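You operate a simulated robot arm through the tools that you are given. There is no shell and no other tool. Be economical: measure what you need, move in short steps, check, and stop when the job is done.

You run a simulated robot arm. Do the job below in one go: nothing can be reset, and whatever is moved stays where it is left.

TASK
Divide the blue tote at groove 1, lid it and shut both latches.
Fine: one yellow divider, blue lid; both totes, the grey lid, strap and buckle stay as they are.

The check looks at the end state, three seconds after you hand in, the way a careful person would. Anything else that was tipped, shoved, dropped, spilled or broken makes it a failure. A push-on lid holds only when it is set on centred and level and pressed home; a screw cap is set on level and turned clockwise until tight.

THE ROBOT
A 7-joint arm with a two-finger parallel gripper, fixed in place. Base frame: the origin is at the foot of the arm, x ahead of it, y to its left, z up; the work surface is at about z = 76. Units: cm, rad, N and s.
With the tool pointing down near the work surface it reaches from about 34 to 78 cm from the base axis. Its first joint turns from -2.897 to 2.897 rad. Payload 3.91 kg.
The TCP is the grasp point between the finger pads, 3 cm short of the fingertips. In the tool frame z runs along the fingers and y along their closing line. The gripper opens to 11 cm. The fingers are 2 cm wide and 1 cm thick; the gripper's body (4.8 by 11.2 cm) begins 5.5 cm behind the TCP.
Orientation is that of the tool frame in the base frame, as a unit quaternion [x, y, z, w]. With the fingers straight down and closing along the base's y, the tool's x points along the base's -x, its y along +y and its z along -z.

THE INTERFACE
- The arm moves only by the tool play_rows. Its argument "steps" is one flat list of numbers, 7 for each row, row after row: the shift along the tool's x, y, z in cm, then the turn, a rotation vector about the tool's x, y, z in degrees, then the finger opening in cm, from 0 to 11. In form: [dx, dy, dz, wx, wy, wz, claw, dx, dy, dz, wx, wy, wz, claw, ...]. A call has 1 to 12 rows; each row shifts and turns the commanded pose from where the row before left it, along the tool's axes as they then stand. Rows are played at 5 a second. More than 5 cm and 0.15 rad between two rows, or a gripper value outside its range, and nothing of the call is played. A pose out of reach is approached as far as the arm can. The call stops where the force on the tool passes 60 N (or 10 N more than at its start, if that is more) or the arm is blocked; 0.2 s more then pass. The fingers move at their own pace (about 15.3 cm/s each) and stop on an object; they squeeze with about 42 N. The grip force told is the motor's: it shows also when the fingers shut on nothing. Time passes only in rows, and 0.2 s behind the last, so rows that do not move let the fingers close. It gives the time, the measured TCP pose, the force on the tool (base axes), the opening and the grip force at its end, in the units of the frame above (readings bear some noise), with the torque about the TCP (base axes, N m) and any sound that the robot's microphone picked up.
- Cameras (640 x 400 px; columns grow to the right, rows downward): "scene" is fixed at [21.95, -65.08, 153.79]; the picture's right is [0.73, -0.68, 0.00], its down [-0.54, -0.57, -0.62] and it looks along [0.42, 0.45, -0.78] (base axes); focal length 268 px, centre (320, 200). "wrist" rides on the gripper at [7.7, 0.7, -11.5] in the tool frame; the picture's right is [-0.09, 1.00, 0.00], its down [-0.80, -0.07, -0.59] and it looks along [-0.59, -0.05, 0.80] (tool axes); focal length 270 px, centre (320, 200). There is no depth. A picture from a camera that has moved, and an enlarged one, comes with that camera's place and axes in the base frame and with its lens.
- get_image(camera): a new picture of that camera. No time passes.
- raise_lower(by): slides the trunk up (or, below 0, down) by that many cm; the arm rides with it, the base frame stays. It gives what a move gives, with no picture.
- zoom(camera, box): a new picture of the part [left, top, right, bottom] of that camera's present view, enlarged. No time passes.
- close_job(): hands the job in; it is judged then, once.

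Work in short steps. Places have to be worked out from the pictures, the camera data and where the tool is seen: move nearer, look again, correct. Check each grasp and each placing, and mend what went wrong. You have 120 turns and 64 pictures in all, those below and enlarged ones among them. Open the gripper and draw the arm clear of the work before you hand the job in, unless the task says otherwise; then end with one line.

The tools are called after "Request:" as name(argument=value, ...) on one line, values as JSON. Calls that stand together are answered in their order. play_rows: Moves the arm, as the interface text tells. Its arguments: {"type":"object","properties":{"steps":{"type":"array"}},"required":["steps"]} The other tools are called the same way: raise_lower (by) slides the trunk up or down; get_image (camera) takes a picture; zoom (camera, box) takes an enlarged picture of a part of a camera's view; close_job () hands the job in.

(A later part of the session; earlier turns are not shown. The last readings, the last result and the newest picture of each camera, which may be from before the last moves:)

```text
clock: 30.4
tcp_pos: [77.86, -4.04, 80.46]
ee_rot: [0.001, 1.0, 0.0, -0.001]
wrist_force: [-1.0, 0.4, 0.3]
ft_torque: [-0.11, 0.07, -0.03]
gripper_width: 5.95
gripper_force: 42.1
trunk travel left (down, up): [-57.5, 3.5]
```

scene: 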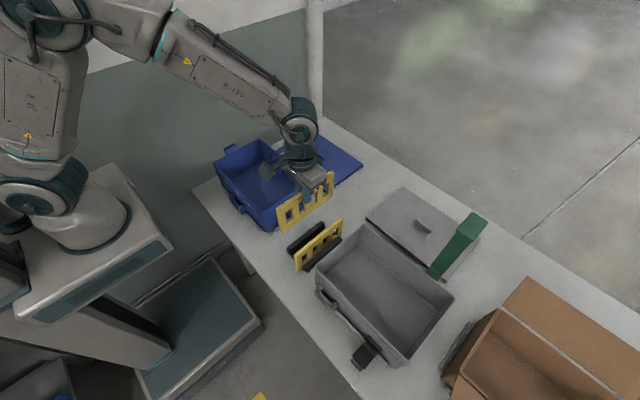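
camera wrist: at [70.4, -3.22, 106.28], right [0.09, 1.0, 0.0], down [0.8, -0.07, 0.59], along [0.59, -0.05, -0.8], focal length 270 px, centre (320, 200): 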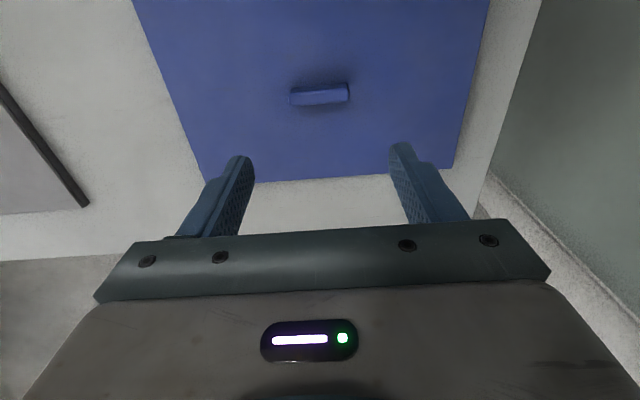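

Gripped the handle (5.95 cm). Lifting 5 cm and checking it stays level.

Request:
play_rows(steps=[0, 0, -1, 0, 0, 0, 4, 0, 0, -2, 0, 0, 0, 4, 0, 0, -2, 0, 0, 0, 4, 0, 0, 0, 0, 0, 0, 4])

Request:
zoom(camera="scene", box=[210, 100, 402, 220])

```text
clock: 31.4
tcp_pos: [77.86, -4.04, 85.6]
ee_rot: [-0.001, 1.0, 0.001, 0.0]
wrist_force: [0.3, -0.9, -2.1]
ft_torque: [-0.01, 0.06, -0.02]
gripper_width: 5.96
gripper_force: 42.1
trunk travel left (down, up): [-57.5, 3.5]
```

```text
3.33 times, centred on (306, 160) of scene
camera zoom: at [21.95, -65.08, 153.79], right [0.73, -0.68, 0.0], down [-0.54, -0.57, -0.62], along [0.42, 0.45, -0.78], focal length 893 px, centre (367, 333)
```

zoom: 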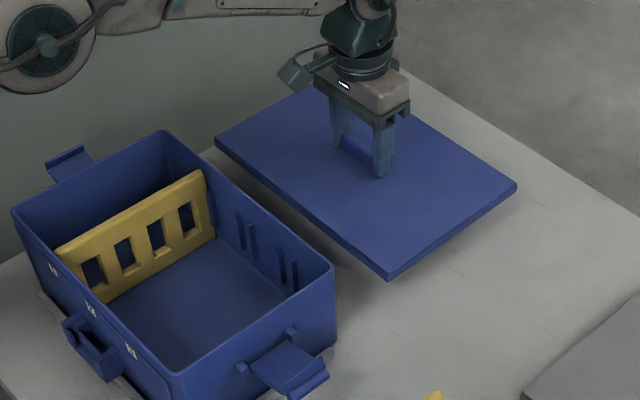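

Lid lifted level. Tote centre estimated (51.0,-4.0), lid centre ≈ TCP. I raise to clear the rim, then carry it back over the tote.

Request:
play_rows(steps=[0, 0, -4, 0, 0, 0, 4, 0, 0, -4, 0, 0, 0, 4, 0, 0, -4, 0, 0, 0, 4, 4.5, 0, 0, 0, 0, 0, 4, 4.5, 0, 0, 0, 0, 0, 4, 4.5, 0, 0, 0, 0, 0, 4, 4.5, 0, 0, 0, 0, 0, 4, 4.5, 0, 0, 0, 0, 0, 4, 4.5, 0, 0, 0, 0, 0, 4, 0, 0, 2, 0, 0, 0, 4, 0, 0, 0, 0, 0, 0, 4])

Request:
zoom(camera="scene", box=[200, 110, 344, 200])

```text
clock: 33.8
tcp_pos: [51.28, -4.13, 95.59]
ee_rot: [0.0, 1.0, 0.0, -0.001]
wrist_force: [-0.4, -0.3, -2.5]
ft_torque: [-0.02, 0.02, -0.01]
gripper_width: 5.96
gripper_force: 41.8
trunk travel left (down, up): [-57.5, 3.5]
```

```text
4.44 times, centred on (272, 155) of scene
camera zoom: at [21.95, -65.08, 153.79], right [0.73, -0.68, 0.0], down [-0.54, -0.57, -0.62], along [0.42, 0.45, -0.78], focal length 1191 px, centre (533, 400)
```

zoom: 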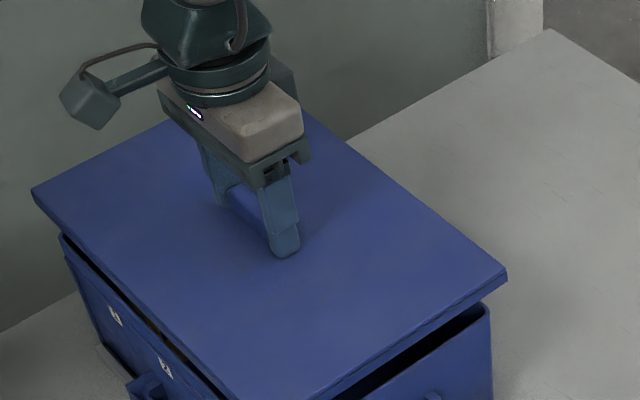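

Lid centre ≈(51.45,-4.1) vs tote ≈(51.25,-4.0). Shifting by (-0.2,+0.1), lowering to ~1 cm over the rim and checking the visible edges.

Request:
play_rows(steps=[0.2, 0.1, 0.8, 0, 0, 0, 4, 0, 0, 0.8, 0, 0, 0, 4, 0, 0, 0, 0, 0, 0, 4])

Request:
zoom(camera="scene", box=[200, 150, 328, 230])

```text
clock: 34.6
tcp_pos: [51.02, -4.05, 93.85]
ee_rot: [0.0, 1.0, -0.001, 0.0]
wrist_force: [0.2, -0.5, -2.5]
ft_torque: [-0.02, 0.03, -0.02]
gripper_width: 5.95
gripper_force: 42.3
trunk travel left (down, up): [-57.5, 3.5]
```

```text
5.00 times, centred on (264, 190) of scene
camera zoom: at [21.95, -65.08, 153.79], right [0.73, -0.68, 0.0], down [-0.54, -0.57, -0.62], along [0.42, 0.45, -0.78], focal length 1340 px, centre (600, 250)
```

zoom: 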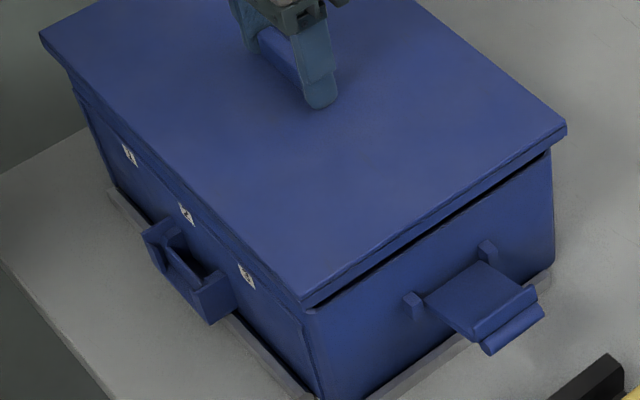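

Corner overhangs look symmetric (~0.5 cm each side), lid centred at ~(51.05,-3.95). Lowering slowly, watching force.

Request:
play_rows(steps=[0, 0, 0.4, 0, 0, 0, 4, 0, 0, 0.4, 0, 0, 0, 4, 0, 0, 0.3, 0, 0, 0, 4, 0, 0, 0, 0, 0, 0, 4])

```text
clock: 35.6
tcp_pos: [50.86, -3.94, 92.86]
ee_rot: [0.0, 1.0, -0.001, 0.0]
wrist_force: [0.0, 0.3, -2.2]
ft_torque: [-0.02, -0.03, 0.02]
gripper_width: 5.94
gripper_force: 42.6
trunk travel left (down, up): [-57.5, 3.5]
```

Request:
play_rows(steps=[0, 0, 0.3, 0, 0, 0, 4, 0, 0, 0, 0, 0, 0, 4])

Request:
play_rows(steps=[0, 0, 0.3, 0, 0, 0, 4, 0, 0, 0, 0, 0, 0, 4])

```text
clock: 36.2
tcp_pos: [50.74, -3.79, 92.46]
ee_rot: [0.0, 1.0, 0.0, 0.0]
wrist_force: [-0.3, -0.4, -1.7]
ft_torque: [-0.03, 0.0, 0.0]
gripper_width: 5.94
gripper_force: 41.9
trunk travel left (down, up): [-57.5, 3.5]
```

```text
clock: 36.8
tcp_pos: [50.65, -3.83, 92.31]
ee_rot: [0.0, 1.0, -0.001, 0.0]
wrist_force: [0.5, -0.6, -1.7]
ft_torque: [-0.03, 0.01, -0.03]
gripper_width: 5.94
gripper_force: 41.6
trunk travel left (down, up): [-57.5, 3.5]
```

Request:
play_rows(steps=[0, 0, 0.3, 0, 0, 0, 4, 0, 0, 0, 0, 0, 0, 4])

Request:
zoom(camera="scene", box=[200, 150, 328, 230])

```text
clock: 37.4
tcp_pos: [50.74, -3.85, 91.87]
ee_rot: [0.0, 1.0, 0.0, 0.0]
wrist_force: [0.2, -0.6, -1.1]
ft_torque: [-0.02, -0.01, -0.03]
gripper_width: 5.94
gripper_force: 42.0
trunk travel left (down, up): [-57.5, 3.5]
```

```text
5.00 times, centred on (264, 190) of scene
camera zoom: at [21.95, -65.08, 153.79], right [0.73, -0.68, 0.0], down [-0.54, -0.57, -0.62], along [0.42, 0.45, -0.78], focal length 1340 px, centre (600, 250)
```

zoom: 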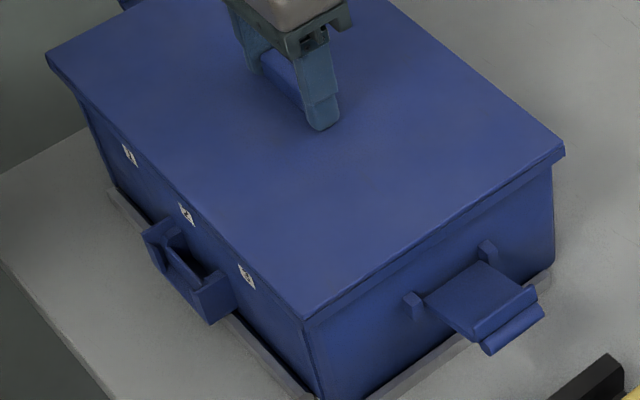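

Lid is nearly on and centred. Continue down until contact.

Request:
play_rows(steps=[0, 0, 0.2, 0, 0, 0, 4, 0, 0, 0, 0, 0, 0, 4])

Request:
play_rows(steps=[0, 0, 0.2, 0, 0, 0, 4, 0, 0, 0, 0, 0, 0, 4])

```text
clock: 38.0
tcp_pos: [50.84, -3.92, 91.78]
ee_rot: [0.0, 1.0, -0.001, 0.0]
wrist_force: [0.4, -0.4, -1.9]
ft_torque: [-0.02, -0.02, 0.0]
gripper_width: 5.96
gripper_force: 42.2
trunk travel left (down, up): [-57.5, 3.5]
```

```text
clock: 38.6
tcp_pos: [50.73, -3.93, 91.62]
ee_rot: [-0.001, 1.0, -0.001, 0.0]
wrist_force: [0.1, -0.6, -1.8]
ft_torque: [0.0, 0.05, 0.0]
gripper_width: 5.94
gripper_force: 41.8
trunk travel left (down, up): [-57.5, 3.5]
```

Request:
play_rows(steps=[0, 0, 0.3, 0, 0, 0, 4, 0, 0, 0, 0, 0, 0, 4])

Request:
play_rows(steps=[0, 0, 0.2, 0, 0, 0, 4, 0, 0, 0, 0, 0, 0, 4])

```text
clock: 39.2
tcp_pos: [50.66, -3.93, 91.5]
ee_rot: [0.0, 1.0, 0.0, 0.003]
wrist_force: [-0.8, 1.8, 28.2]
ft_torque: [0.09, 0.63, 0.0]
gripper_width: 5.89
gripper_force: 42.8
trunk travel left (down, up): [-57.5, 3.5]
```

```text
clock: 39.9
tcp_pos: [50.81, -3.93, 91.52]
ee_rot: [0.001, 1.0, -0.001, 0.005]
wrist_force: [-5.1, 0.9, 32.3]
ft_torque: [0.39, 1.66, 0.05]
gripper_width: 5.93
gripper_force: 41.7
trunk travel left (down, up): [-57.5, 3.5]
stopped in row 2: the force on the tool passed its limit at 61 N (the readings are from after the stop); the commanded pose is now the measured one
```

Firm contact. Checking the seam on both visible sides.

Request:
zoom(camera="scene", box=[208, 155, 320, 225])

```text
5.71 times, centred on (264, 190) of scene
camera zoom: at [21.95, -65.08, 153.79], right [0.73, -0.68, 0.0], down [-0.54, -0.57, -0.62], along [0.42, 0.45, -0.78], focal length 1531 px, centre (640, 257)
```

zoom: 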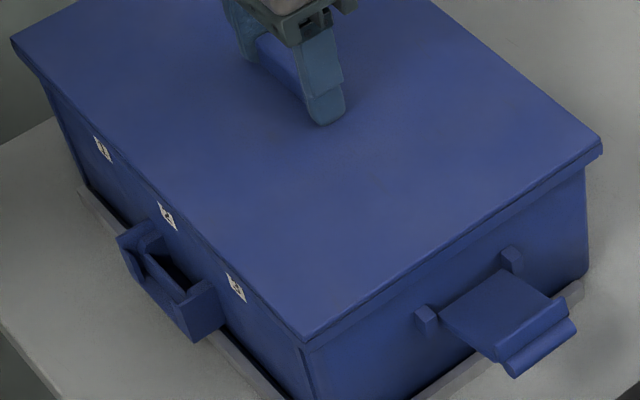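

Seam looks closed. I release the handle, rise, and then press the lid with closed fingertips.

Request:
play_rows(steps=[0, 0, -0.2, 0, 0, 0, 8, 0, 0, 0, 0, 0, 0, 8, 0, 0, -2, 0, 0, 0, 8, 0, 0, -3, 0, 0, 0, 8, 0, 0, -3, 0, 0, 0, 8, 0, 0, 0, 0, 0, 0, 8])

Request:
get_image(camera="wrist")

Request:
zoom(camera="scene", box=[200, 130, 328, 210])

```text
clock: 41.3
tcp_pos: [50.81, -4.08, 99.56]
ee_rot: [0.0, 1.0, 0.0, 0.004]
wrist_force: [0.7, 0.4, 0.2]
ft_torque: [-0.01, 0.01, 0.01]
gripper_width: 8.01
gripper_force: 0.0
trunk travel left (down, up): [-57.5, 3.5]
```

```text
19 pictures are left
camera wrist: at [42.9, -3.4, 110.73], right [0.09, 1.0, 0.0], down [0.8, -0.07, 0.6], along [0.6, -0.05, -0.8], focal length 270 px, centre (320, 200)
```

wrist: 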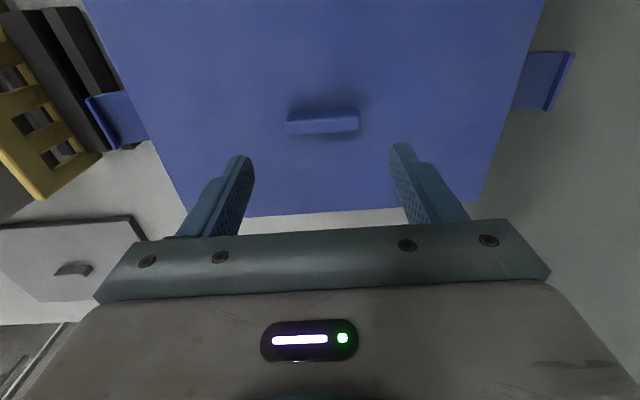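

```text
5.00 times, centred on (264, 170) of scene
camera zoom: at [21.95, -65.08, 153.79], right [0.73, -0.68, 0.0], down [-0.54, -0.57, -0.62], along [0.42, 0.45, -0.78], focal length 1340 px, centre (600, 350)
```

zoom: 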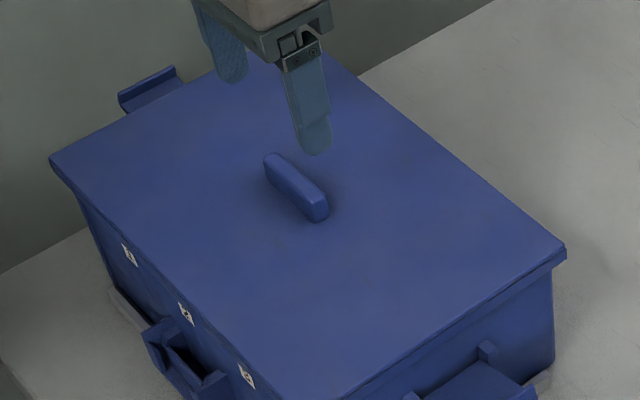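

Lid sits flat. Pressing first near the -x side.

Request:
play_rows(steps=[3.2, 0, 0, 0, 0.46, 0, 0, 3.2, 0, 2, 0, 0, 0, 0, 0, 0, 3, 0, 0, 0, 0, 0, 0, 2.8, 0, 0, 0, 0, 0, 0, 0.4, 0, 0, 0, 0, 0, 0, 0.4, 0, 0, 0, 0, 0, 0, 0, 0, 0, 0, 0])

```text
clock: 42.7
tcp_pos: [44.42, -3.88, 91.45]
ee_rot: [0.0, 1.0, -0.001, 0.006]
wrist_force: [-9.5, 1.4, 41.0]
ft_torque: [0.06, 0.68, 0.01]
gripper_width: 0.0
gripper_force: 37.8
trunk travel left (down, up): [-57.5, 3.5]
stopped in row 7: the force on the tool passed its limit at 64 N (the readings are from after the stop); the commanded pose is now the measured one
```

Solid at z≈88.4. Now the +x side.

Request:
play_rows(steps=[0, 0, -3, 0, 0.7, 0, 0, 0, 0, -2, 0, 0, 0, 0, -4.4, 0, 0, 0, 0, 0, 0, -4.4, 0, 0, 0, 0, 0, 0, -4.4, 0, 0, 0, 0, 0, 0, 0, 0, 3, 0, 0, 0, 0, 0, 0, 1.8, 0, 0, 0, 0, 0, 0, 0.3, 0, 0, 0, 0, 0, 0, 0.3, 0, 0, 0, 0, 0, 0, 0, 0, 0, 0, 0])

```text
clock: 44.8
tcp_pos: [57.75, -3.97, 91.47]
ee_rot: [0.0, 1.0, 0.0, 0.003]
wrist_force: [-15.8, 1.4, 32.4]
ft_torque: [0.05, 0.76, 0.02]
gripper_width: 0.0
gripper_force: 37.7
trunk travel left (down, up): [-57.5, 3.5]
stopped in row 10: the force on the tool passed its limit at 63 N (the readings are from after the stop); the commanded pose is now the measured one
```

Level in x. Now the +y side.

Request:
play_rows(steps=[0, 0, -3, 0, 0.4, 0, 0, 0, 0, -2, 0, 0, 0, 0, 3.3, 3.7, 0, 0, 0, 0, 0, 3.3, 3.7, 0, 0, 0, 0, 0, 0, 3.7, 0, 0, 0, 0, 0, 0, 0, 3, 0, 0, 0, 0, 0, 0, 1.8, 0, 0, 0, 0, 0, 0, 0.3, 0, 0, 0, 0, 0, 0, 0.3, 0, 0, 0, 0, 0, 0, 0, 0, 0, 0, 0])

Request:
play_rows(steps=[0, 0, -3, 0, 0, 0, 0, 0, 0, -2, 0, 0, 0, 0, 0, -4.5, 0, 0, 0, 0, 0, 0, -4.5, 0, 0, 0, 0, 0, 0, -4.5, 0, 0, 0, 0, 0, 0, -4.5, 0, 0, 0, 0, 0, 0, -4, 0, 0, 0, 0, 0, 0, 0, 3, 0, 0, 0, 0, 0, 0, 1.8, 0, 0, 0, 0, 0, 0, 0.3, 0, 0, 0, 0, 0, 0, 0.3, 0, 0, 0, 0, 0, 0, 0, 0, 0, 0, 0])

```text
clock: 46.9
tcp_pos: [51.52, 7.35, 91.55]
ee_rot: [0.0, 1.0, 0.001, 0.006]
wrist_force: [-15.2, -1.0, 34.8]
ft_torque: [-0.05, 0.74, 0.0]
gripper_width: 0.0
gripper_force: 37.6
trunk travel left (down, up): [-57.5, 3.5]
stopped in row 10: the force on the tool passed its limit at 63 N (the readings are from after the stop); the commanded pose is now the measured one
```

```text
clock: 49.3
tcp_pos: [52.06, -14.79, 91.43]
ee_rot: [0.0, 1.0, -0.003, 0.01]
wrist_force: [-13.7, 4.4, 33.5]
ft_torque: [0.1, 0.68, -0.02]
gripper_width: 0.02
gripper_force: 37.8
trunk travel left (down, up): [-57.5, 3.5]
stopped in row 11: the force on the tool passed its limit at 65 N (the readings are from after the stop); the commanded pose is now the measured one
```

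Lid is level and home on all four sides (z≈88.45). Now the latches: I'll grip the flap's side edges (yaw 90°, closing along x) and swing it up about its hinge. Raising and yawing first.

Request:
play_rows(steps=[0, 0, -4, 0, 1.15, 0, 0, 0, 0, -4, 0, 0, 0, 8, 0, -2, -2, 0, 0, 0, 8, 0, 0, 0, 0, 0, 8.3, 8, 0, 0, 0, 0, 0, 8.3, 8, 0, 0, 0, 0, 0, 8.3, 8, 0, 0, 0, 0, 0, 8.3, 8, 0, 0, 0, 0, 0, 8.3, 8, 0, 0, 0, 0, 0, 8.3, 8, 0, 0, 0, 0, 0, 8.3, 8, 0, 0, 0, 0, 0, 8.3, 8, 0, 0, 0, 0, 0, 8.3, 8])

Request:
play_rows(steps=[0, 0, 0, 0, 0, 8.3, 8, 0, 0, 0, 0, 0, 7, 8, -4, 0, 0, 0, 0, 0, 8, -2, 0, 0, 0, 0, 0, 8, 0, 0, 0, 0, 0, 0, 8])

Request:
get_image(camera="wrist")

```text
clock: 51.9
tcp_pos: [52.16, -16.81, 101.02]
ee_rot: [0.609, 0.793, -0.001, 0.0]
wrist_force: [0.1, -0.9, 0.2]
ft_torque: [0.01, 0.02, 0.0]
gripper_width: 8.02
gripper_force: 0.1
trunk travel left (down, up): [-57.5, 3.5]
```

```text
clock: 53.1
tcp_pos: [51.89, -22.9, 101.05]
ee_rot: [0.707, 0.707, -0.002, 0.0]
wrist_force: [-1.4, 0.9, 0.3]
ft_torque: [0.01, 0.01, 0.04]
gripper_width: 8.01
gripper_force: 0.1
trunk travel left (down, up): [-57.5, 3.5]
```

```text
17 pictures are left
camera wrist: at [52.55, -15.21, 112.32], right [1.0, -0.09, 0.0], down [-0.07, -0.8, 0.6], along [-0.06, -0.59, -0.8], focal length 270 px, centre (320, 200)
```

wrist: 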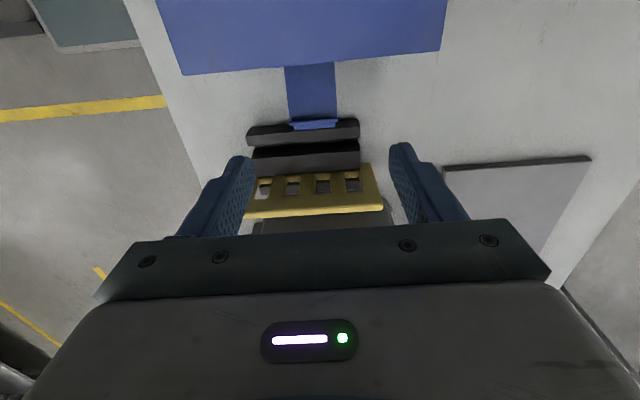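

Flap centre x≈51.0, outer hook at y≈-26, z≈84, width 5.5 cm. Aligning over its outer end and descending to just above.

Request:
play_rows(steps=[-2.5, -1, 2, 0, 0, 0, 8, 0, 0, 4, 0, 0, 0, 8, 0, 0, 4, 0, 0, 0, 8, 0, 0, 2, 0, 0, 0, 8, 0, 0, 0, 0, 0, 0, 8])

Request:
zoom(camera="wrist", box=[160, 40, 480, 240])

```text
clock: 54.3
tcp_pos: [51.18, -25.46, 89.16]
ee_rot: [0.708, 0.706, -0.003, 0.0]
wrist_force: [0.2, 0.1, 0.6]
ft_torque: [0.0, 0.03, -0.01]
gripper_width: 8.02
gripper_force: 0.1
trunk travel left (down, up): [-57.5, 3.5]
```

```text
2.00 times, centred on (320, 140) of wrist
camera zoom: at [51.78, -17.77, 100.32], right [1.0, -0.09, 0.0], down [-0.07, -0.8, 0.6], along [-0.06, -0.59, -0.8], focal length 541 px, centre (320, 320)
```

zoom: 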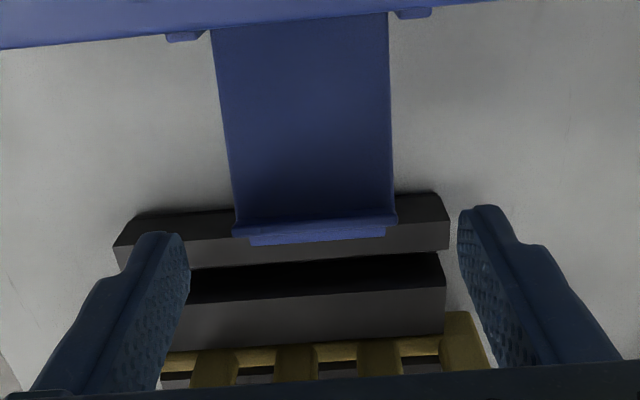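

Flap end lies between the fingers. Descending 3.2 cm and closing on its sides.

Request:
play_rows(steps=[0, -0.1, 1.6, 0, 0, 0, 8, 0, 0, 1.6, 0, 0, 0, 8, 0, 0, 0, 0, 0, 0, 8, 0, 0, 0, 0, 0, 0, 4, 0, 0, 0, 0, 0, 0, 4, 0, 0, 0, 0, 0, 0, 4])

Request:
zoom(camera="scene", box=[248, 170, 344, 230])

```text
clock: 55.7
tcp_pos: [51.23, -25.5, 85.98]
ee_rot: [0.707, 0.707, -0.003, 0.0]
wrist_force: [-1.3, 0.4, -0.3]
ft_torque: [-0.07, 0.01, -0.03]
gripper_width: 5.58
gripper_force: 42.0
trunk travel left (down, up): [-57.5, 3.5]
```

```text
6.67 times, centred on (296, 200) of scene
camera zoom: at [21.95, -65.08, 153.79], right [0.73, -0.68, 0.0], down [-0.54, -0.57, -0.62], along [0.42, 0.45, -0.78], focal length 1786 px, centre (480, 200)
```

zoom: 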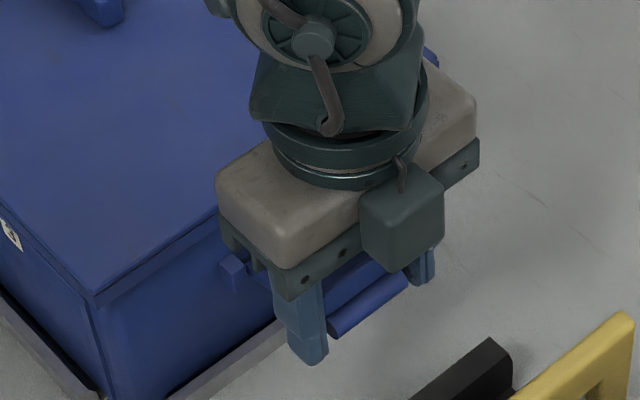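

Gripped the flap (5.58 cm). Swinging it up the first 30° around the hinge at y≈-19.9, z≈84.

Request:
play_rows(steps=[0.085, 0, -0.97, 0, 0, 0, 4, 0.253, 0, -0.94, 0, 0, 0, 4, 0.413, 0, -0.885, 0, 0, 0, 4, 0, 0, 0, 0, 0, 0, 4])

```text
clock: 56.7
tcp_pos: [51.24, -24.65, 88.66]
ee_rot: [0.708, 0.707, -0.003, 0.0]
wrist_force: [-0.7, -0.2, -6.4]
ft_torque: [-1.08, 0.0, 0.06]
gripper_width: 5.55
gripper_force: 42.3
trunk travel left (down, up): [-57.5, 3.5]
```

Little load; continuing to 60°.

Request:
play_rows(steps=[0.56, 0, -0.8, 0, 0, 0, 4, 0.69, 0, -0.69, 0, 0, 0, 4, 0.8, 0, -0.56, 0, 0, 0, 4, 0, 0, 0, 0, 0, 0, 4])

Request:
zoom(camera="scene", box=[248, 160, 344, 220])

```text
clock: 57.7
tcp_pos: [51.01, -23.22, 90.91]
ee_rot: [0.707, 0.707, -0.002, 0.001]
wrist_force: [0.3, -32.0, 6.7]
ft_torque: [-0.72, -0.09, -0.03]
gripper_width: 5.56
gripper_force: 42.5
trunk travel left (down, up): [-57.5, 3.5]
```

```text
6.67 times, centred on (296, 190) of scene
camera zoom: at [21.95, -65.08, 153.79], right [0.73, -0.68, 0.0], down [-0.54, -0.57, -0.62], along [0.42, 0.45, -0.78], focal length 1786 px, centre (480, 267)
```

zoom: 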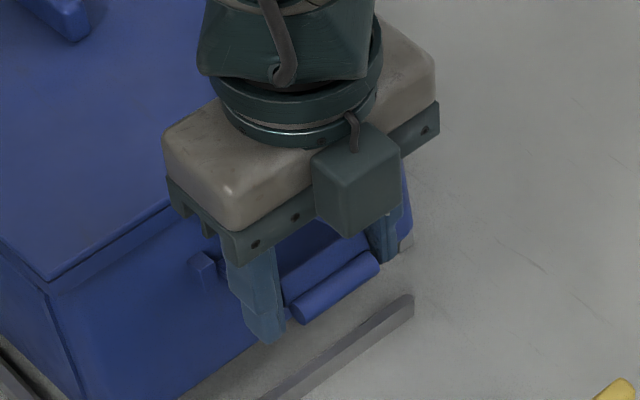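

The whole tote is tipping with the grip: the flap isn't pivoting in the pads. I reverse the path exactly to set it back down.

Request:
play_rows(steps=[-0.4, 0, 0.28, 0, 0, 0, 4, -0.4, 0, 0.28, 0, 0, 0, 4, -0.345, 0, 0.345, 0, 0, 0, 4, -0.345, 0, 0.345, 0, 0, 0, 4, -0.28, 0, 0.4, 0, 0, 0, 4, -0.28, 0, 0.4, 0, 0, 0, 4, -0.413, 0, 0.885, 0, 0, 0, 4, -0.253, 0, 0.94, 0, 0, 0, 4, -0.085, 0, 0.97, 0, 0, 0, 4, 0, 0, 0, 0, 0, 0, 4])

Request:
zoom(camera="scene", box=[200, 130, 360, 230])

```text
clock: 59.9
tcp_pos: [51.05, -25.56, 86.36]
ee_rot: [0.708, 0.706, -0.002, 0.004]
wrist_force: [10.1, -9.2, 31.8]
ft_torque: [-0.32, -0.2, 0.02]
gripper_width: 5.59
gripper_force: 42.2
trunk travel left (down, up): [-57.5, 3.5]
```

```text
4.00 times, centred on (280, 180) of scene
camera zoom: at [21.95, -65.08, 153.79], right [0.73, -0.68, 0.0], down [-0.54, -0.57, -0.62], along [0.42, 0.45, -0.78], focal length 1072 px, centre (480, 280)
```

zoom: 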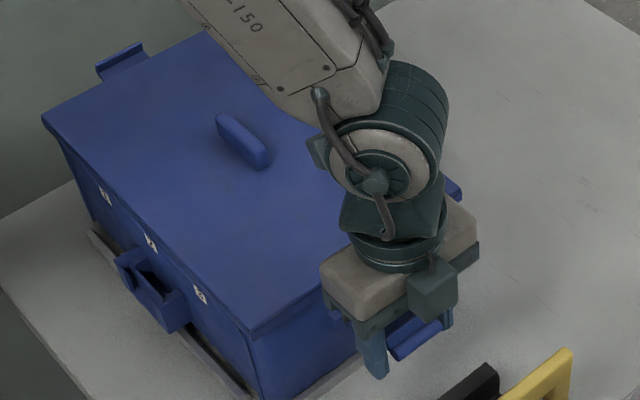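

The tool now pushes down with 32 N; I ease up and open to see how the tote rests.

Request:
play_rows(steps=[0, 0, -0.3, 0, 0, 0, 5.5, 0, 0, 0, 0, 0, 0, 8, 0, 0, 0, 0, 0, 0, 8, 0, 0, -3, 0, 0, 0, 8, 0, 0, -4, 0, 0, 0, 8, 0, 0, -4, 0, 0, 0, 8, 0, 0, -4, 0, 0, 0, 8, 0, 0, 0, 0, 0, 0, 8])

Request:
zoom(camera="scene", box=[200, 130, 360, 230])

```text
clock: 61.7
tcp_pos: [51.13, -25.54, 101.24]
ee_rot: [0.708, 0.707, -0.002, 0.0]
wrist_force: [-0.2, 0.6, -0.7]
ft_torque: [-0.01, 0.02, 0.01]
gripper_width: 7.98
gripper_force: 0.0
trunk travel left (down, up): [-57.5, 3.5]
```

```text
4.00 times, centred on (280, 180) of scene
camera zoom: at [21.95, -65.08, 153.79], right [0.73, -0.68, 0.0], down [-0.54, -0.57, -0.62], along [0.42, 0.45, -0.78], focal length 1072 px, centre (480, 280)
```

zoom: 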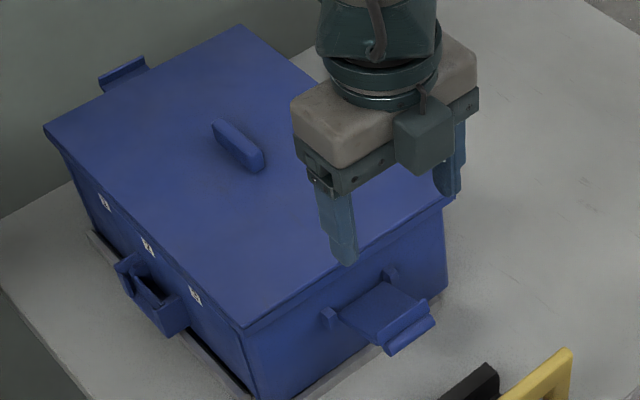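

The -y end of the tote now sits ~0.9 cm high: its bottom edge is resting on the locating strip. I close the fingers, go down outside the flap's end and nudge it +y so it drops back in.

Request:
play_rows(steps=[-2.9, 0, 0, 0, 0, 0, 0, 0, 0, 4, 0, 0, 0, 0, 0, 0, 4, 0, 0, 0, 0, 0, 0, 4, 0, 0, 0, 0, 0, 0, 1.9, 0, 0, 0, 0, 0.3, 0, 0, 0, 0, 0, 0, 0.3, 0, 0, 0, 0, 0, 0, 0, 0, 0, 0, 0, 0, 0])

Request:
zoom(camera="scene", box=[232, 160, 344, 230])

```text
clock: 63.5
tcp_pos: [51.14, -27.7, 87.36]
ee_rot: [0.707, 0.707, -0.002, 0.0]
wrist_force: [0.3, -1.2, 0.5]
ft_torque: [-0.02, 0.0, -0.03]
gripper_width: 0.02
gripper_force: 37.5
trunk travel left (down, up): [-57.5, 3.5]
```

```text
5.71 times, centred on (288, 195) of scene
camera zoom: at [21.95, -65.08, 153.79], right [0.73, -0.68, 0.0], down [-0.54, -0.57, -0.62], along [0.42, 0.45, -0.78], focal length 1531 px, centre (503, 229)
```

zoom: 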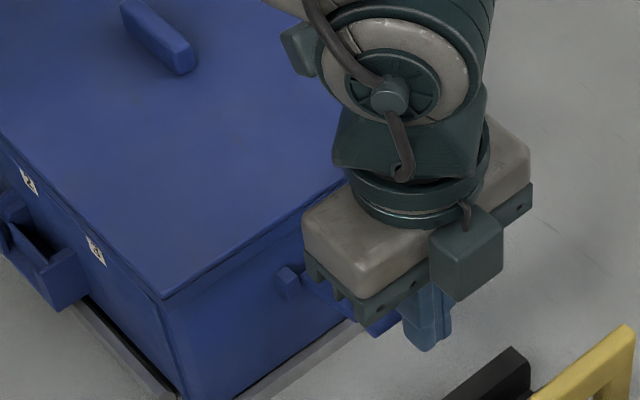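

Fist is just outside the hook. Pushing +y in small steps.

Request:
play_rows(steps=[0.2, 0, 0, 0, 0, 0, 0, 0.2, 0, 0, 0, 0, 0, 0, 0.2, 0, 0, 0, 0, 0, 0, 0, 0, 0, 0, 0, 0, 0])

Request:
play_rows(steps=[0.2, 0, 0, 0, 0, 0, 0, 0.2, 0, 0, 0, 0, 0, 0, 0, 0, 0, 0, 0, 0, 0])

```text
clock: 64.5
tcp_pos: [51.1, -27.19, 87.5]
ee_rot: [0.707, 0.708, -0.002, 0.0]
wrist_force: [-0.1, -2.2, 0.4]
ft_torque: [-0.08, 0.02, 0.02]
gripper_width: 0.0
gripper_force: 38.1
trunk travel left (down, up): [-57.5, 3.5]
```

```text
clock: 65.3
tcp_pos: [50.97, -27.1, 87.55]
ee_rot: [0.708, 0.706, -0.003, 0.0]
wrist_force: [-1.9, -17.4, 3.0]
ft_torque: [-0.46, -0.02, 0.05]
gripper_width: 0.0
gripper_force: 37.6
trunk travel left (down, up): [-57.5, 3.5]
```

Contact at flap end y≈-26.15. Pushing on gently.

Request:
play_rows(steps=[0.2, 0, 0, 0, 0, 0, 0, 0, 0, 0, 0, 0, 0, 0])

Request:
play_rows(steps=[0.2, 0, 0, 0, 0, 0, 0, 0, 0, 0, 0, 0, 0, 0])

```text
clock: 65.9
tcp_pos: [50.98, -26.99, 87.58]
ee_rot: [0.708, 0.706, -0.002, 0.001]
wrist_force: [-5.0, -29.6, 5.4]
ft_torque: [-0.78, -0.02, 0.08]
gripper_width: 0.0
gripper_force: 37.8
trunk travel left (down, up): [-57.5, 3.5]
```

```text
clock: 66.5
tcp_pos: [50.86, -27.02, 87.54]
ee_rot: [0.709, 0.705, -0.003, 0.002]
wrist_force: [-4.1, -36.6, 7.0]
ft_torque: [-0.96, 0.22, 0.03]
gripper_width: 0.0
gripper_force: 37.8
trunk travel left (down, up): [-57.5, 3.5]
```

It doesn't slide at 37 N. I back off, lift clear and compare with the earlier seated view, same crop.

Request:
play_rows(steps=[-0.8, 0, 0, 0, 0, 0, 0, -0.5, 0, -3, 0, 0, 0, 0, 0, 0, -4, 0, 0, 0, 0, 0, 0, -4, 0, 0, 0, 0, 0, 4.5, 0, 0, 0, 0, 0, 0, 4.5, -2, 0, 0, 0, 0, 0, 0, 0, 0, 0, 0, 0])

Request:
zoom(camera="scene", box=[208, 155, 320, 225])

```text
clock: 68.1
tcp_pos: [60.19, -27.46, 100.17]
ee_rot: [0.707, 0.707, -0.002, 0.001]
wrist_force: [0.1, -1.0, -1.2]
ft_torque: [-0.02, 0.01, 0.02]
gripper_width: 0.0
gripper_force: 37.7
trunk travel left (down, up): [-57.5, 3.5]
```

```text
5.71 times, centred on (264, 190) of scene
camera zoom: at [21.95, -65.08, 153.79], right [0.73, -0.68, 0.0], down [-0.54, -0.57, -0.62], along [0.42, 0.45, -0.78], focal length 1531 px, centre (640, 257)
```

zoom: 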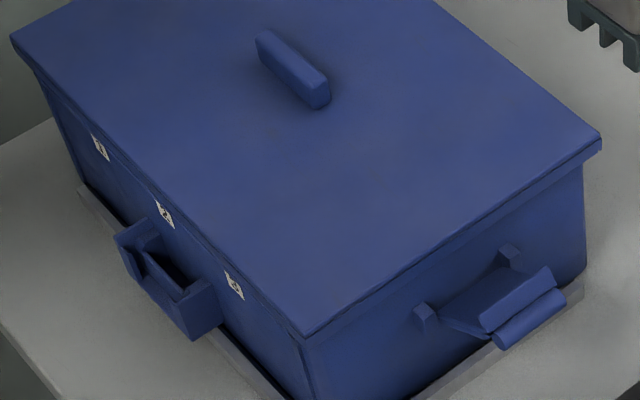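

The tote is in its original seat, and the flap has already turned up ~25° and stays there (friction hinge). So I simply push it +y with the fist, tips a bit below the hook.

Request:
play_rows(steps=[-1.3, 0, 0, 0, 0, 0, 0, 0, -4.6, 0, 0, 0, 0, 0, 0, -4.5, 0, 0, 0, 0, 0, 0, 0, 4, 0, 0, 0, 0, 0, 0, 4, 0, 0, 0, 0, 0, 0, 4.1, 0, 0, 0, 0, 0.6, 0, 0, 0, 0, 0, 0, 0.6, 0, 0, 0, 0, 0, 0, 0.5, 0, 0, 0, 0, 0, 0, 0, 0, 0, 0, 0, 0, 0])

```text
clock: 70.3
tcp_pos: [50.92, -27.22, 88.29]
ee_rot: [0.707, 0.707, -0.003, 0.0]
wrist_force: [0.0, -0.8, -0.4]
ft_torque: [0.01, 0.01, -0.04]
gripper_width: 0.01
gripper_force: 37.8
trunk travel left (down, up): [-57.5, 3.5]
```

Request:
play_rows(steps=[0.3, 0, 0, 0, 0, 0, 0, 0.3, 0, 0, 0, 0, 0, 0, 0.3, 0, 0, 0, 0, 0, 0, 0, 0, 0, 0, 0, 0, 0])

Request:
play_rows(steps=[0.3, 0, 0, 0, 0, 0, 0, 0.3, 0, 0, 0, 0, 0, 0, 0, 0, 0, 0, 0, 0, 0])

```text
clock: 71.3
tcp_pos: [50.81, -26.43, 88.24]
ee_rot: [0.707, 0.707, -0.003, -0.001]
wrist_force: [-1.0, -1.0, -1.0]
ft_torque: [0.05, 0.01, 0.03]
gripper_width: 0.0
gripper_force: 37.9
trunk travel left (down, up): [-57.5, 3.5]
```

```text
clock: 72.1
tcp_pos: [51.02, -25.71, 88.06]
ee_rot: [0.707, 0.708, -0.002, -0.001]
wrist_force: [0.0, -1.3, -0.3]
ft_torque: [-0.01, -0.01, 0.02]
gripper_width: 0.0
gripper_force: 37.5
trunk travel left (down, up): [-57.5, 3.5]
```

Almost no force; I check whether the flap is following the finger.

Request:
zoom(camera="scene", box=[240, 165, 336, 225])

```text
6.67 times, centred on (288, 195) of scene
camera zoom: at [21.95, -65.08, 153.79], right [0.73, -0.68, 0.0], down [-0.54, -0.57, -0.62], along [0.42, 0.45, -0.78], focal length 1786 px, centre (533, 233)
```

zoom: 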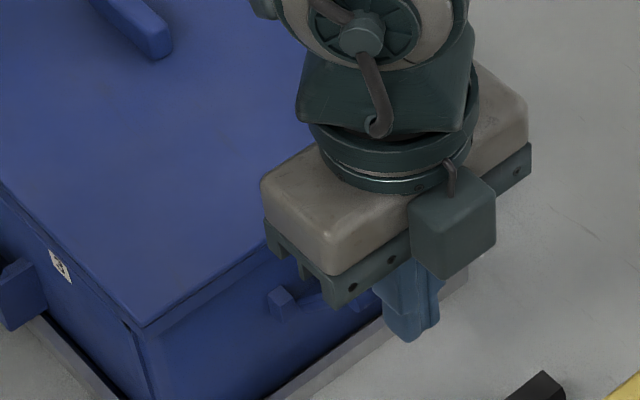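

The flap appears to be following behind the finger. Continuing +y.

Request:
play_rows(steps=[0.4, 0, 0, 0, 0, 0, 0, 0.4, 0, 0, 0, 0, 0, 0, 0.4, 0, 0, 0, 0, 0, 0, 0.4, 0, 0, 0, 0, 0, 0, 0, 0, 0, 0, 0, 0, 0])

Request:
play_rows(steps=[0.4, 0, 0, 0, 0, 0, 0, 0.4, 0, 0, 0, 0, 0, 0, 0.4, 0, 0, 0, 0, 0, 0, 0, 0, 0, 0, 0, 0, 0])

```text
clock: 73.3
tcp_pos: [51.11, -23.49, 87.82]
ee_rot: [0.704, 0.71, -0.003, -0.004]
wrist_force: [-0.2, 0.3, -0.2]
ft_torque: [-0.03, 0.03, 0.0]
gripper_width: 0.0
gripper_force: 37.5
trunk travel left (down, up): [-57.5, 3.5]
```

```text
clock: 74.3
tcp_pos: [50.96, -23.07, 88.12]
ee_rot: [0.707, 0.707, -0.002, 0.0]
wrist_force: [-0.6, 0.1, 0.9]
ft_torque: [0.03, 0.03, -0.02]
gripper_width: 0.0
gripper_force: 37.5
trunk travel left (down, up): [-57.5, 3.5]
```

A sudden release happened around y≈-24 (perhaps the flap snapping up). Continuing in to feel the flap face.

Request:
play_rows(steps=[0.3, 0, 0, 0, 0, 0, 0, 0.3, 0, 0, 0, 0, 0, 0, 0.3, 0, 0, 0, 0, 0, 0, 0, 0, 0, 0, 0, 0, 0])

Request:
play_rows(steps=[0.2, 0, 0, 0, 0, 0, 0, 0.2, 0, 0, 0, 0, 0, 0, 0.2, 0, 0, 0, 0, 0, 0, 0, 0, 0, 0, 0, 0, 0])

```text
clock: 75.3
tcp_pos: [51.05, -22.12, 88.26]
ee_rot: [0.708, 0.706, -0.003, 0.0]
wrist_force: [-0.9, -3.9, -0.5]
ft_torque: [0.02, 0.03, 0.06]
gripper_width: 0.01
gripper_force: 37.8
trunk travel left (down, up): [-57.5, 3.5]
```

```text
clock: 76.3
tcp_pos: [50.91, -21.93, 88.31]
ee_rot: [0.709, 0.706, -0.002, 0.002]
wrist_force: [-1.0, -32.6, 8.4]
ft_torque: [0.4, -0.01, 0.04]
gripper_width: 0.01
gripper_force: 38.0
trunk travel left (down, up): [-57.5, 3.5]
```

33 N resistance with contact at z≈89: flap upright. Backing away to look.

Request:
play_rows(steps=[-1.5, 0, 0, 0, 0, 0, 0, -3, 0, -2, 0, 0, 0, 0, -1, 0, -4, 0, 0, 0, 0, 0, 4.5, -2, 0, 0, 0, 0, 0, 4.5, 0, 0, 0, 0, 0, 0, 0, 0, 0, 0, 0, 0])

Request:
zoom(camera="scene", box=[208, 155, 320, 225])

```text
clock: 77.7
tcp_pos: [60.0, -27.21, 96.15]
ee_rot: [0.707, 0.707, -0.003, -0.001]
wrist_force: [-0.3, -0.1, -0.1]
ft_torque: [-0.01, 0.02, -0.02]
gripper_width: 0.0
gripper_force: 37.6
trunk travel left (down, up): [-57.5, 3.5]
```

```text
5.71 times, centred on (264, 190) of scene
camera zoom: at [21.95, -65.08, 153.79], right [0.73, -0.68, 0.0], down [-0.54, -0.57, -0.62], along [0.42, 0.45, -0.78], focal length 1531 px, centre (640, 257)
```

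zoom: 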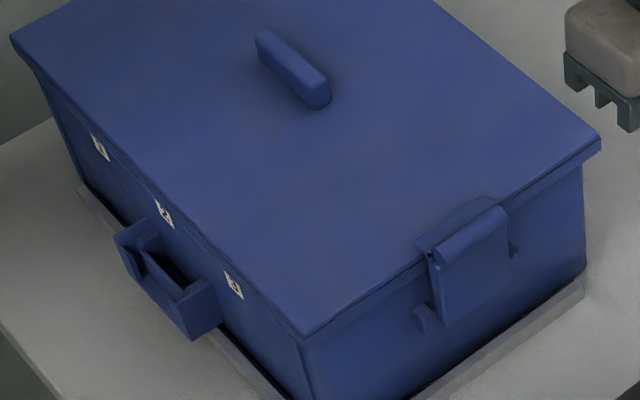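

The hook now sits over the lid edge. One firmer push to be sure it's fully home.

Request:
play_rows(steps=[0, -4.5, 0, 0, 0, 0, 0, 0, -4.5, 3, 0, 0, 0, 0, 1, 0, 4.5, 0, 0, 0, 0, 2, 0, 0, 0, 0, 0, 0, 1.9, 0, 0, 0, 0, 0, 0, 0.3, 0, 0, 0, 0, 0, 0, 0.3, 0, 0, 0, 0, 0, 0, 0.25, 0, 0, 0, 0, 0, 0, 0, 0, 0, 0, 0, 0, 0])

```text
refused: row 2 steps farther than a row can; nothing moved
```

Request:
play_rows(steps=[0, -4.5, 0, 0, 0, 0, 0, 0, -4.5, 0, 0, 0, 0, 0, 0, 0, 4, 0, 0, 0, 0, 1, 0, 3.8, 0, 0, 0, 0, 2, 0, 0, 0, 0, 0, 0, 1.8, 0, 0, 0, 0, 0, 0, 0.3, 0, 0, 0, 0, 0, 0, 0.3, 0, 0, 0, 0, 0, 0, 0.25, 0, 0, 0, 0, 0, 0, 0, 0, 0, 0, 0, 0, 0])

```text
clock: 79.9
tcp_pos: [50.93, -21.93, 88.62]
ee_rot: [0.709, 0.705, -0.002, 0.003]
wrist_force: [2.3, -36.4, 10.7]
ft_torque: [0.34, 0.07, 0.0]
gripper_width: 0.0
gripper_force: 38.3
trunk travel left (down, up): [-57.5, 3.5]
```

Same solid stop. A bit more push, then retreat.

Request:
play_rows(steps=[0.25, 0, 0, 0, 0, 0, 0, 0, 0, 0, 0, 0, 0, 0])

Request:
play_rows(steps=[-1.5, 0, 0, 0, 0, 0, 0, -3, 0, -2, 0, 0, 0, 0, 0, 0, -4, 0, 0, 0, 0, 0, 0, -4, 0, 0, 0, 0, 0, 0, -4, 0, 0, 0, 0, 0, 0, 0, 0, 0, 0, 0])

```text
clock: 80.5
tcp_pos: [50.99, -21.86, 88.63]
ee_rot: [0.709, 0.705, -0.002, 0.003]
wrist_force: [7.7, -45.3, 13.7]
ft_torque: [0.46, 0.07, -0.02]
gripper_width: 0.01
gripper_force: 38.1
trunk travel left (down, up): [-57.5, 3.5]
```

```text
clock: 81.9
tcp_pos: [50.91, -25.5, 102.3]
ee_rot: [0.707, 0.707, -0.003, 0.001]
wrist_force: [-0.8, -0.4, -0.4]
ft_torque: [-0.01, -0.02, 0.0]
gripper_width: 0.01
gripper_force: 37.6
trunk travel left (down, up): [-57.5, 3.5]
```

Left (-y) latch is closed. Now the +y latch: moving over there to look, mirrored location expected (hinge y≈12, flap end ≈18.2).

Request:
play_rows(steps=[4.8, 0, 0, 0, 0, 0, 8, 4.8, 0, 0, 0, 0, 0, 8, 4.8, 0, 0, 0, 0, 0, 8, 4.8, 0, 0, 0, 0, 0, 8, 4.8, 0, 0, 0, 0, 0, 8, 4.8, 0, 0, 0, 0, 0, 8, 4.8, 0, 0, 0, 0, 0, 8, 4.8, 0, 0, 0, 0, 0, 8, 3.1, 0, 0, 0, 0, 0, 8, 0, 0, 0, 0, 0, 0, 8])

Request:
get_image(camera="wrist")

```text
clock: 84.1
tcp_pos: [50.78, 16.21, 102.26]
ee_rot: [0.708, 0.706, -0.002, 0.001]
wrist_force: [-1.1, 0.0, 0.5]
ft_torque: [0.01, -0.01, -0.03]
gripper_width: 8.0
gripper_force: 0.1
trunk travel left (down, up): [-57.5, 3.5]
```

```text
7 pictures are left
camera wrist: at [51.4, 23.99, 113.51], right [1.0, -0.09, 0.0], down [-0.07, -0.8, 0.6], along [-0.06, -0.6, -0.8], focal length 270 px, centre (320, 200)
```

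wrist: 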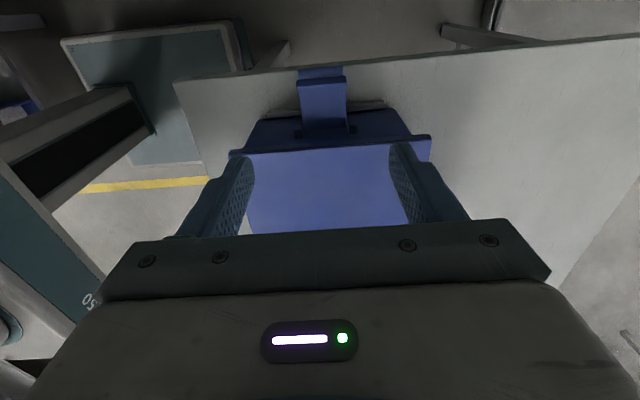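

Flap end at y≈18.2, x≈51, as expected. Descending to grip at y=17.5, z≈86.

Request:
play_rows(steps=[1.3, 0.1, 4, 0, 0, 0, 8, 0, 0, 4, 0, 0, 0, 8, 0, 0, 4, 0, 0, 0, 8, 0, 0, 2.8, 0, 0, 0, 8, 0, 0, 1.5, 0, 0, 0, 8, 0, 0, 0, 0, 0, 0, 8, 0, 0, 0, 0, 0, 0, 4, 0, 0, 0, 0, 0, 0, 4, 0, 0, 0, 0, 0, 0, 4])

```text
clock: 86.1
tcp_pos: [51.14, 17.35, 85.97]
ee_rot: [0.707, 0.707, -0.002, -0.001]
wrist_force: [-1.3, 0.4, 0.3]
ft_torque: [0.07, 0.0, -0.04]
gripper_width: 5.55
gripper_force: 41.9
trunk travel left (down, up): [-57.5, 3.5]
```

Gripped. Now rotate the tool with the flap about the hinge, 8° first, checking forces.

Request:
play_rows(steps=[-0.17, 0, -0.37, 0, 4, 0, 4, -0.17, 0, -0.37, 0, 4, 0, 4, 0, 0, 0, 0, 0, 0, 4])

```text
clock: 86.9
tcp_pos: [51.1, 16.83, 86.61]
ee_rot: [0.706, 0.705, 0.047, -0.05]
wrist_force: [-1.6, -0.4, 0.5]
ft_torque: [0.21, -0.09, -0.05]
gripper_width: 5.55
gripper_force: 41.8
trunk travel left (down, up): [-57.5, 3.5]
```

Almost no load — the flap pivots cleanly. Continue 24° more.

Request:
play_rows(steps=[-0.17, 0, -0.37, 0, 4, 0, 4, -0.17, 0, -0.37, 0, 4, 0, 4, -0.17, 0, -0.37, 0, 4, 0, 4, -0.17, 0, -0.37, 0, 4, 0, 4, -0.17, 0, -0.37, 0, 4, 0, 4, -0.17, 0, -0.37, 0, 4, 0, 4, 0, 0, 0, 0, 0, 0, 4])

```text
clock: 88.5
tcp_pos: [50.95, 15.2, 88.58]
ee_rot: [0.681, 0.679, 0.192, -0.195]
wrist_force: [-1.3, -13.0, -2.9]
ft_torque: [-0.35, -0.04, 0.11]
gripper_width: 5.55
gripper_force: 42.3
trunk travel left (down, up): [-57.5, 3.5]
```

Flap at about 32°. Releasing, backing out, straightening the tool and moving to the outer (+y) side with closed fingers.

Request:
play_rows(steps=[0, 0, 0, 0, 0, 0, 8, 0, 0, 0, 0, 0, 0, 8, 0, 0, -4, 0, 0, 0, 8, 0, 0, -4, 0, 0, 0, 8, 0, 0, 0, 0, -8, 0, 8, 0, 0, 0, 0, -8, 0, 8, 0, 0, 0, 0, -8, 0, 8, 0, 0, 0, 0, -8, 0, 8, 4, 0, -2, 0, 0, 0, 0, 4, 0, 0, 0, 0, 0, 0, 2.5, 0, 0, 0, 0, 0, 0, 0, 0, 0, 0, 0, 0, 0])

Request:
get_image(camera="wrist")

```text
clock: 91.1
tcp_pos: [51.16, 21.48, 97.32]
ee_rot: [0.707, 0.708, -0.003, 0.001]
wrist_force: [0.4, 0.1, -0.8]
ft_torque: [-0.01, -0.03, 0.03]
gripper_width: 0.03
gripper_force: 37.6
trunk travel left (down, up): [-57.5, 3.5]
```

```text
6 pictures are left
camera wrist: at [51.78, 29.27, 108.53], right [1.0, -0.09, 0.0], down [-0.07, -0.8, 0.6], along [-0.06, -0.6, -0.8], focal length 270 px, centre (320, 200)
```

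wrist: 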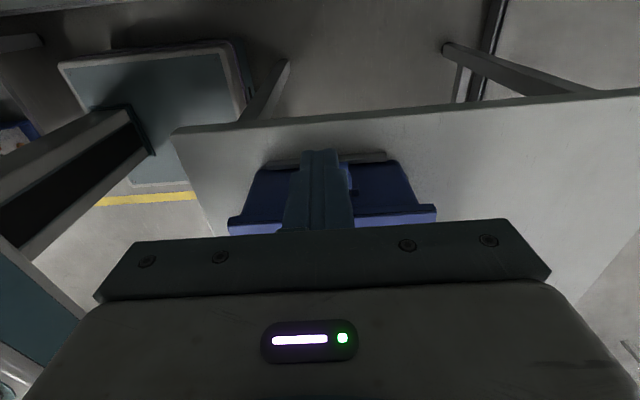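

The flap stays raised. Descending outside it (tips at z≈85) and pushing -y.

Request:
play_rows(steps=[0, 0, 4, 0, 0, 0, 0, 0, 0, 4, 0, 0, 0, 0, 0, 0, 1.3, 0, 0, 0, 0, -0.6, 0, 0, 0, 0, 0, 0, -0.6, 0, 0, 0, 0, 0, 0, -0.6, 0, 0, 0, 0, 0, 0, -0.6, 0, 0, 0, 0, 0, 0, -0.4, 0, 0, 0, 0, 0, 0, -0.4, 0, 0, 0, 0, 0, 0, 0, 0, 0, 0, 0, 0, 0])

Request:
play_rows(steps=[-0.4, 0, 0, 0, 0, 0, 0, -0.4, 0, 0, 0, 0, 0, 0, -0.4, 0, 0, 0, 0, 0, 0, -0.4, 0, 0, 0, 0, 0, 0, 0, 0, 0, 0, 0, 0, 0])

```text
clock: 93.3
tcp_pos: [50.91, 18.26, 88.07]
ee_rot: [0.707, 0.707, -0.003, 0.001]
wrist_force: [0.4, -0.4, -1.0]
ft_torque: [-0.02, 0.01, 0.04]
gripper_width: 0.02
gripper_force: 37.9
trunk travel left (down, up): [-57.5, 3.5]
```

```text
clock: 94.5
tcp_pos: [50.9, 16.98, 88.41]
ee_rot: [0.707, 0.708, -0.001, 0.001]
wrist_force: [0.7, 20.1, 23.6]
ft_torque: [-0.26, -0.01, -0.01]
gripper_width: 0.0
gripper_force: 38.0
trunk travel left (down, up): [-57.5, 3.5]
```

The hook tip catches on the finger while rising (Fz +24). I follow its arc: raise while pushing.

Request:
play_rows(steps=[0, 0, -0.5, 0, 0, 0, 0, -0.3, 0, -0.3, 0, 0, 0, 0, -0.3, 0, -0.25, 0, 0, 0, 0, 0, 0, 0, 0, 0, 0, 0])

```text
clock: 95.5
tcp_pos: [51.02, 16.01, 89.17]
ee_rot: [0.707, 0.707, -0.003, -0.001]
wrist_force: [-0.4, 0.3, 0.5]
ft_torque: [-0.02, 0.01, -0.03]
gripper_width: 0.01
gripper_force: 37.0
trunk travel left (down, up): [-57.5, 3.5]
```

Free again. Continue -y with a slight rise.

Request:
play_rows(steps=[-0.4, 0, -0.1, 0, 0, 0, 0, -0.4, 0, -0.1, 0, 0, 0, 0, -0.4, 0, 0, 0, 0, 0, 0, 0, 0, 0, 0, 0, 0, 0])

Request:
play_rows(steps=[-0.3, 0, 0.2, 0, 0, 0, 0, -0.3, 0, 0.2, 0, 0, 0, 0, -0.3, 0, 0, 0, 0, 0, 0, 0, 0, 0, 0, 0, 0, 0])

```text
clock: 96.5
tcp_pos: [51.15, 14.87, 89.29]
ee_rot: [0.707, 0.707, -0.003, 0.0]
wrist_force: [0.4, 0.0, 0.6]
ft_torque: [0.0, 0.0, -0.02]
gripper_width: 0.0
gripper_force: 37.2
trunk travel left (down, up): [-57.5, 3.5]
```

```text
clock: 97.5
tcp_pos: [51.1, 14.17, 89.06]
ee_rot: [0.707, 0.707, -0.001, 0.0]
wrist_force: [0.3, 2.1, -0.6]
ft_torque: [0.02, -0.03, -0.03]
gripper_width: 0.0
gripper_force: 38.1
trunk travel left (down, up): [-57.5, 3.5]
```

Near the expected end position (≈14.0). Pressing home.

Request:
play_rows(steps=[-0.3, 0, 0, 0, 0, 0, 0, -0.2, 0, 0, 0, 0, 0, 0, 0, 0, 0, 0, 0, 0, 0])

Request:
play_rows(steps=[-0.25, 0, 0, 0, 0, 0, 0, 0, 0, 0, 0, 0, 0, 0])

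```text
clock: 98.3
tcp_pos: [51.04, 13.98, 88.84]
ee_rot: [0.706, 0.708, -0.002, 0.001]
wrist_force: [1.5, 26.1, 10.5]
ft_torque: [-0.19, 0.02, -0.04]
gripper_width: 0.0
gripper_force: 37.6
trunk travel left (down, up): [-57.5, 3.5]
```

```text
clock: 98.9
tcp_pos: [51.02, 13.94, 88.88]
ee_rot: [0.706, 0.708, -0.003, 0.0]
wrist_force: [1.1, 35.3, 11.0]
ft_torque: [-0.25, 0.03, -0.01]
gripper_width: 0.03
gripper_force: 37.8
trunk travel left (down, up): [-57.5, 3.5]
```

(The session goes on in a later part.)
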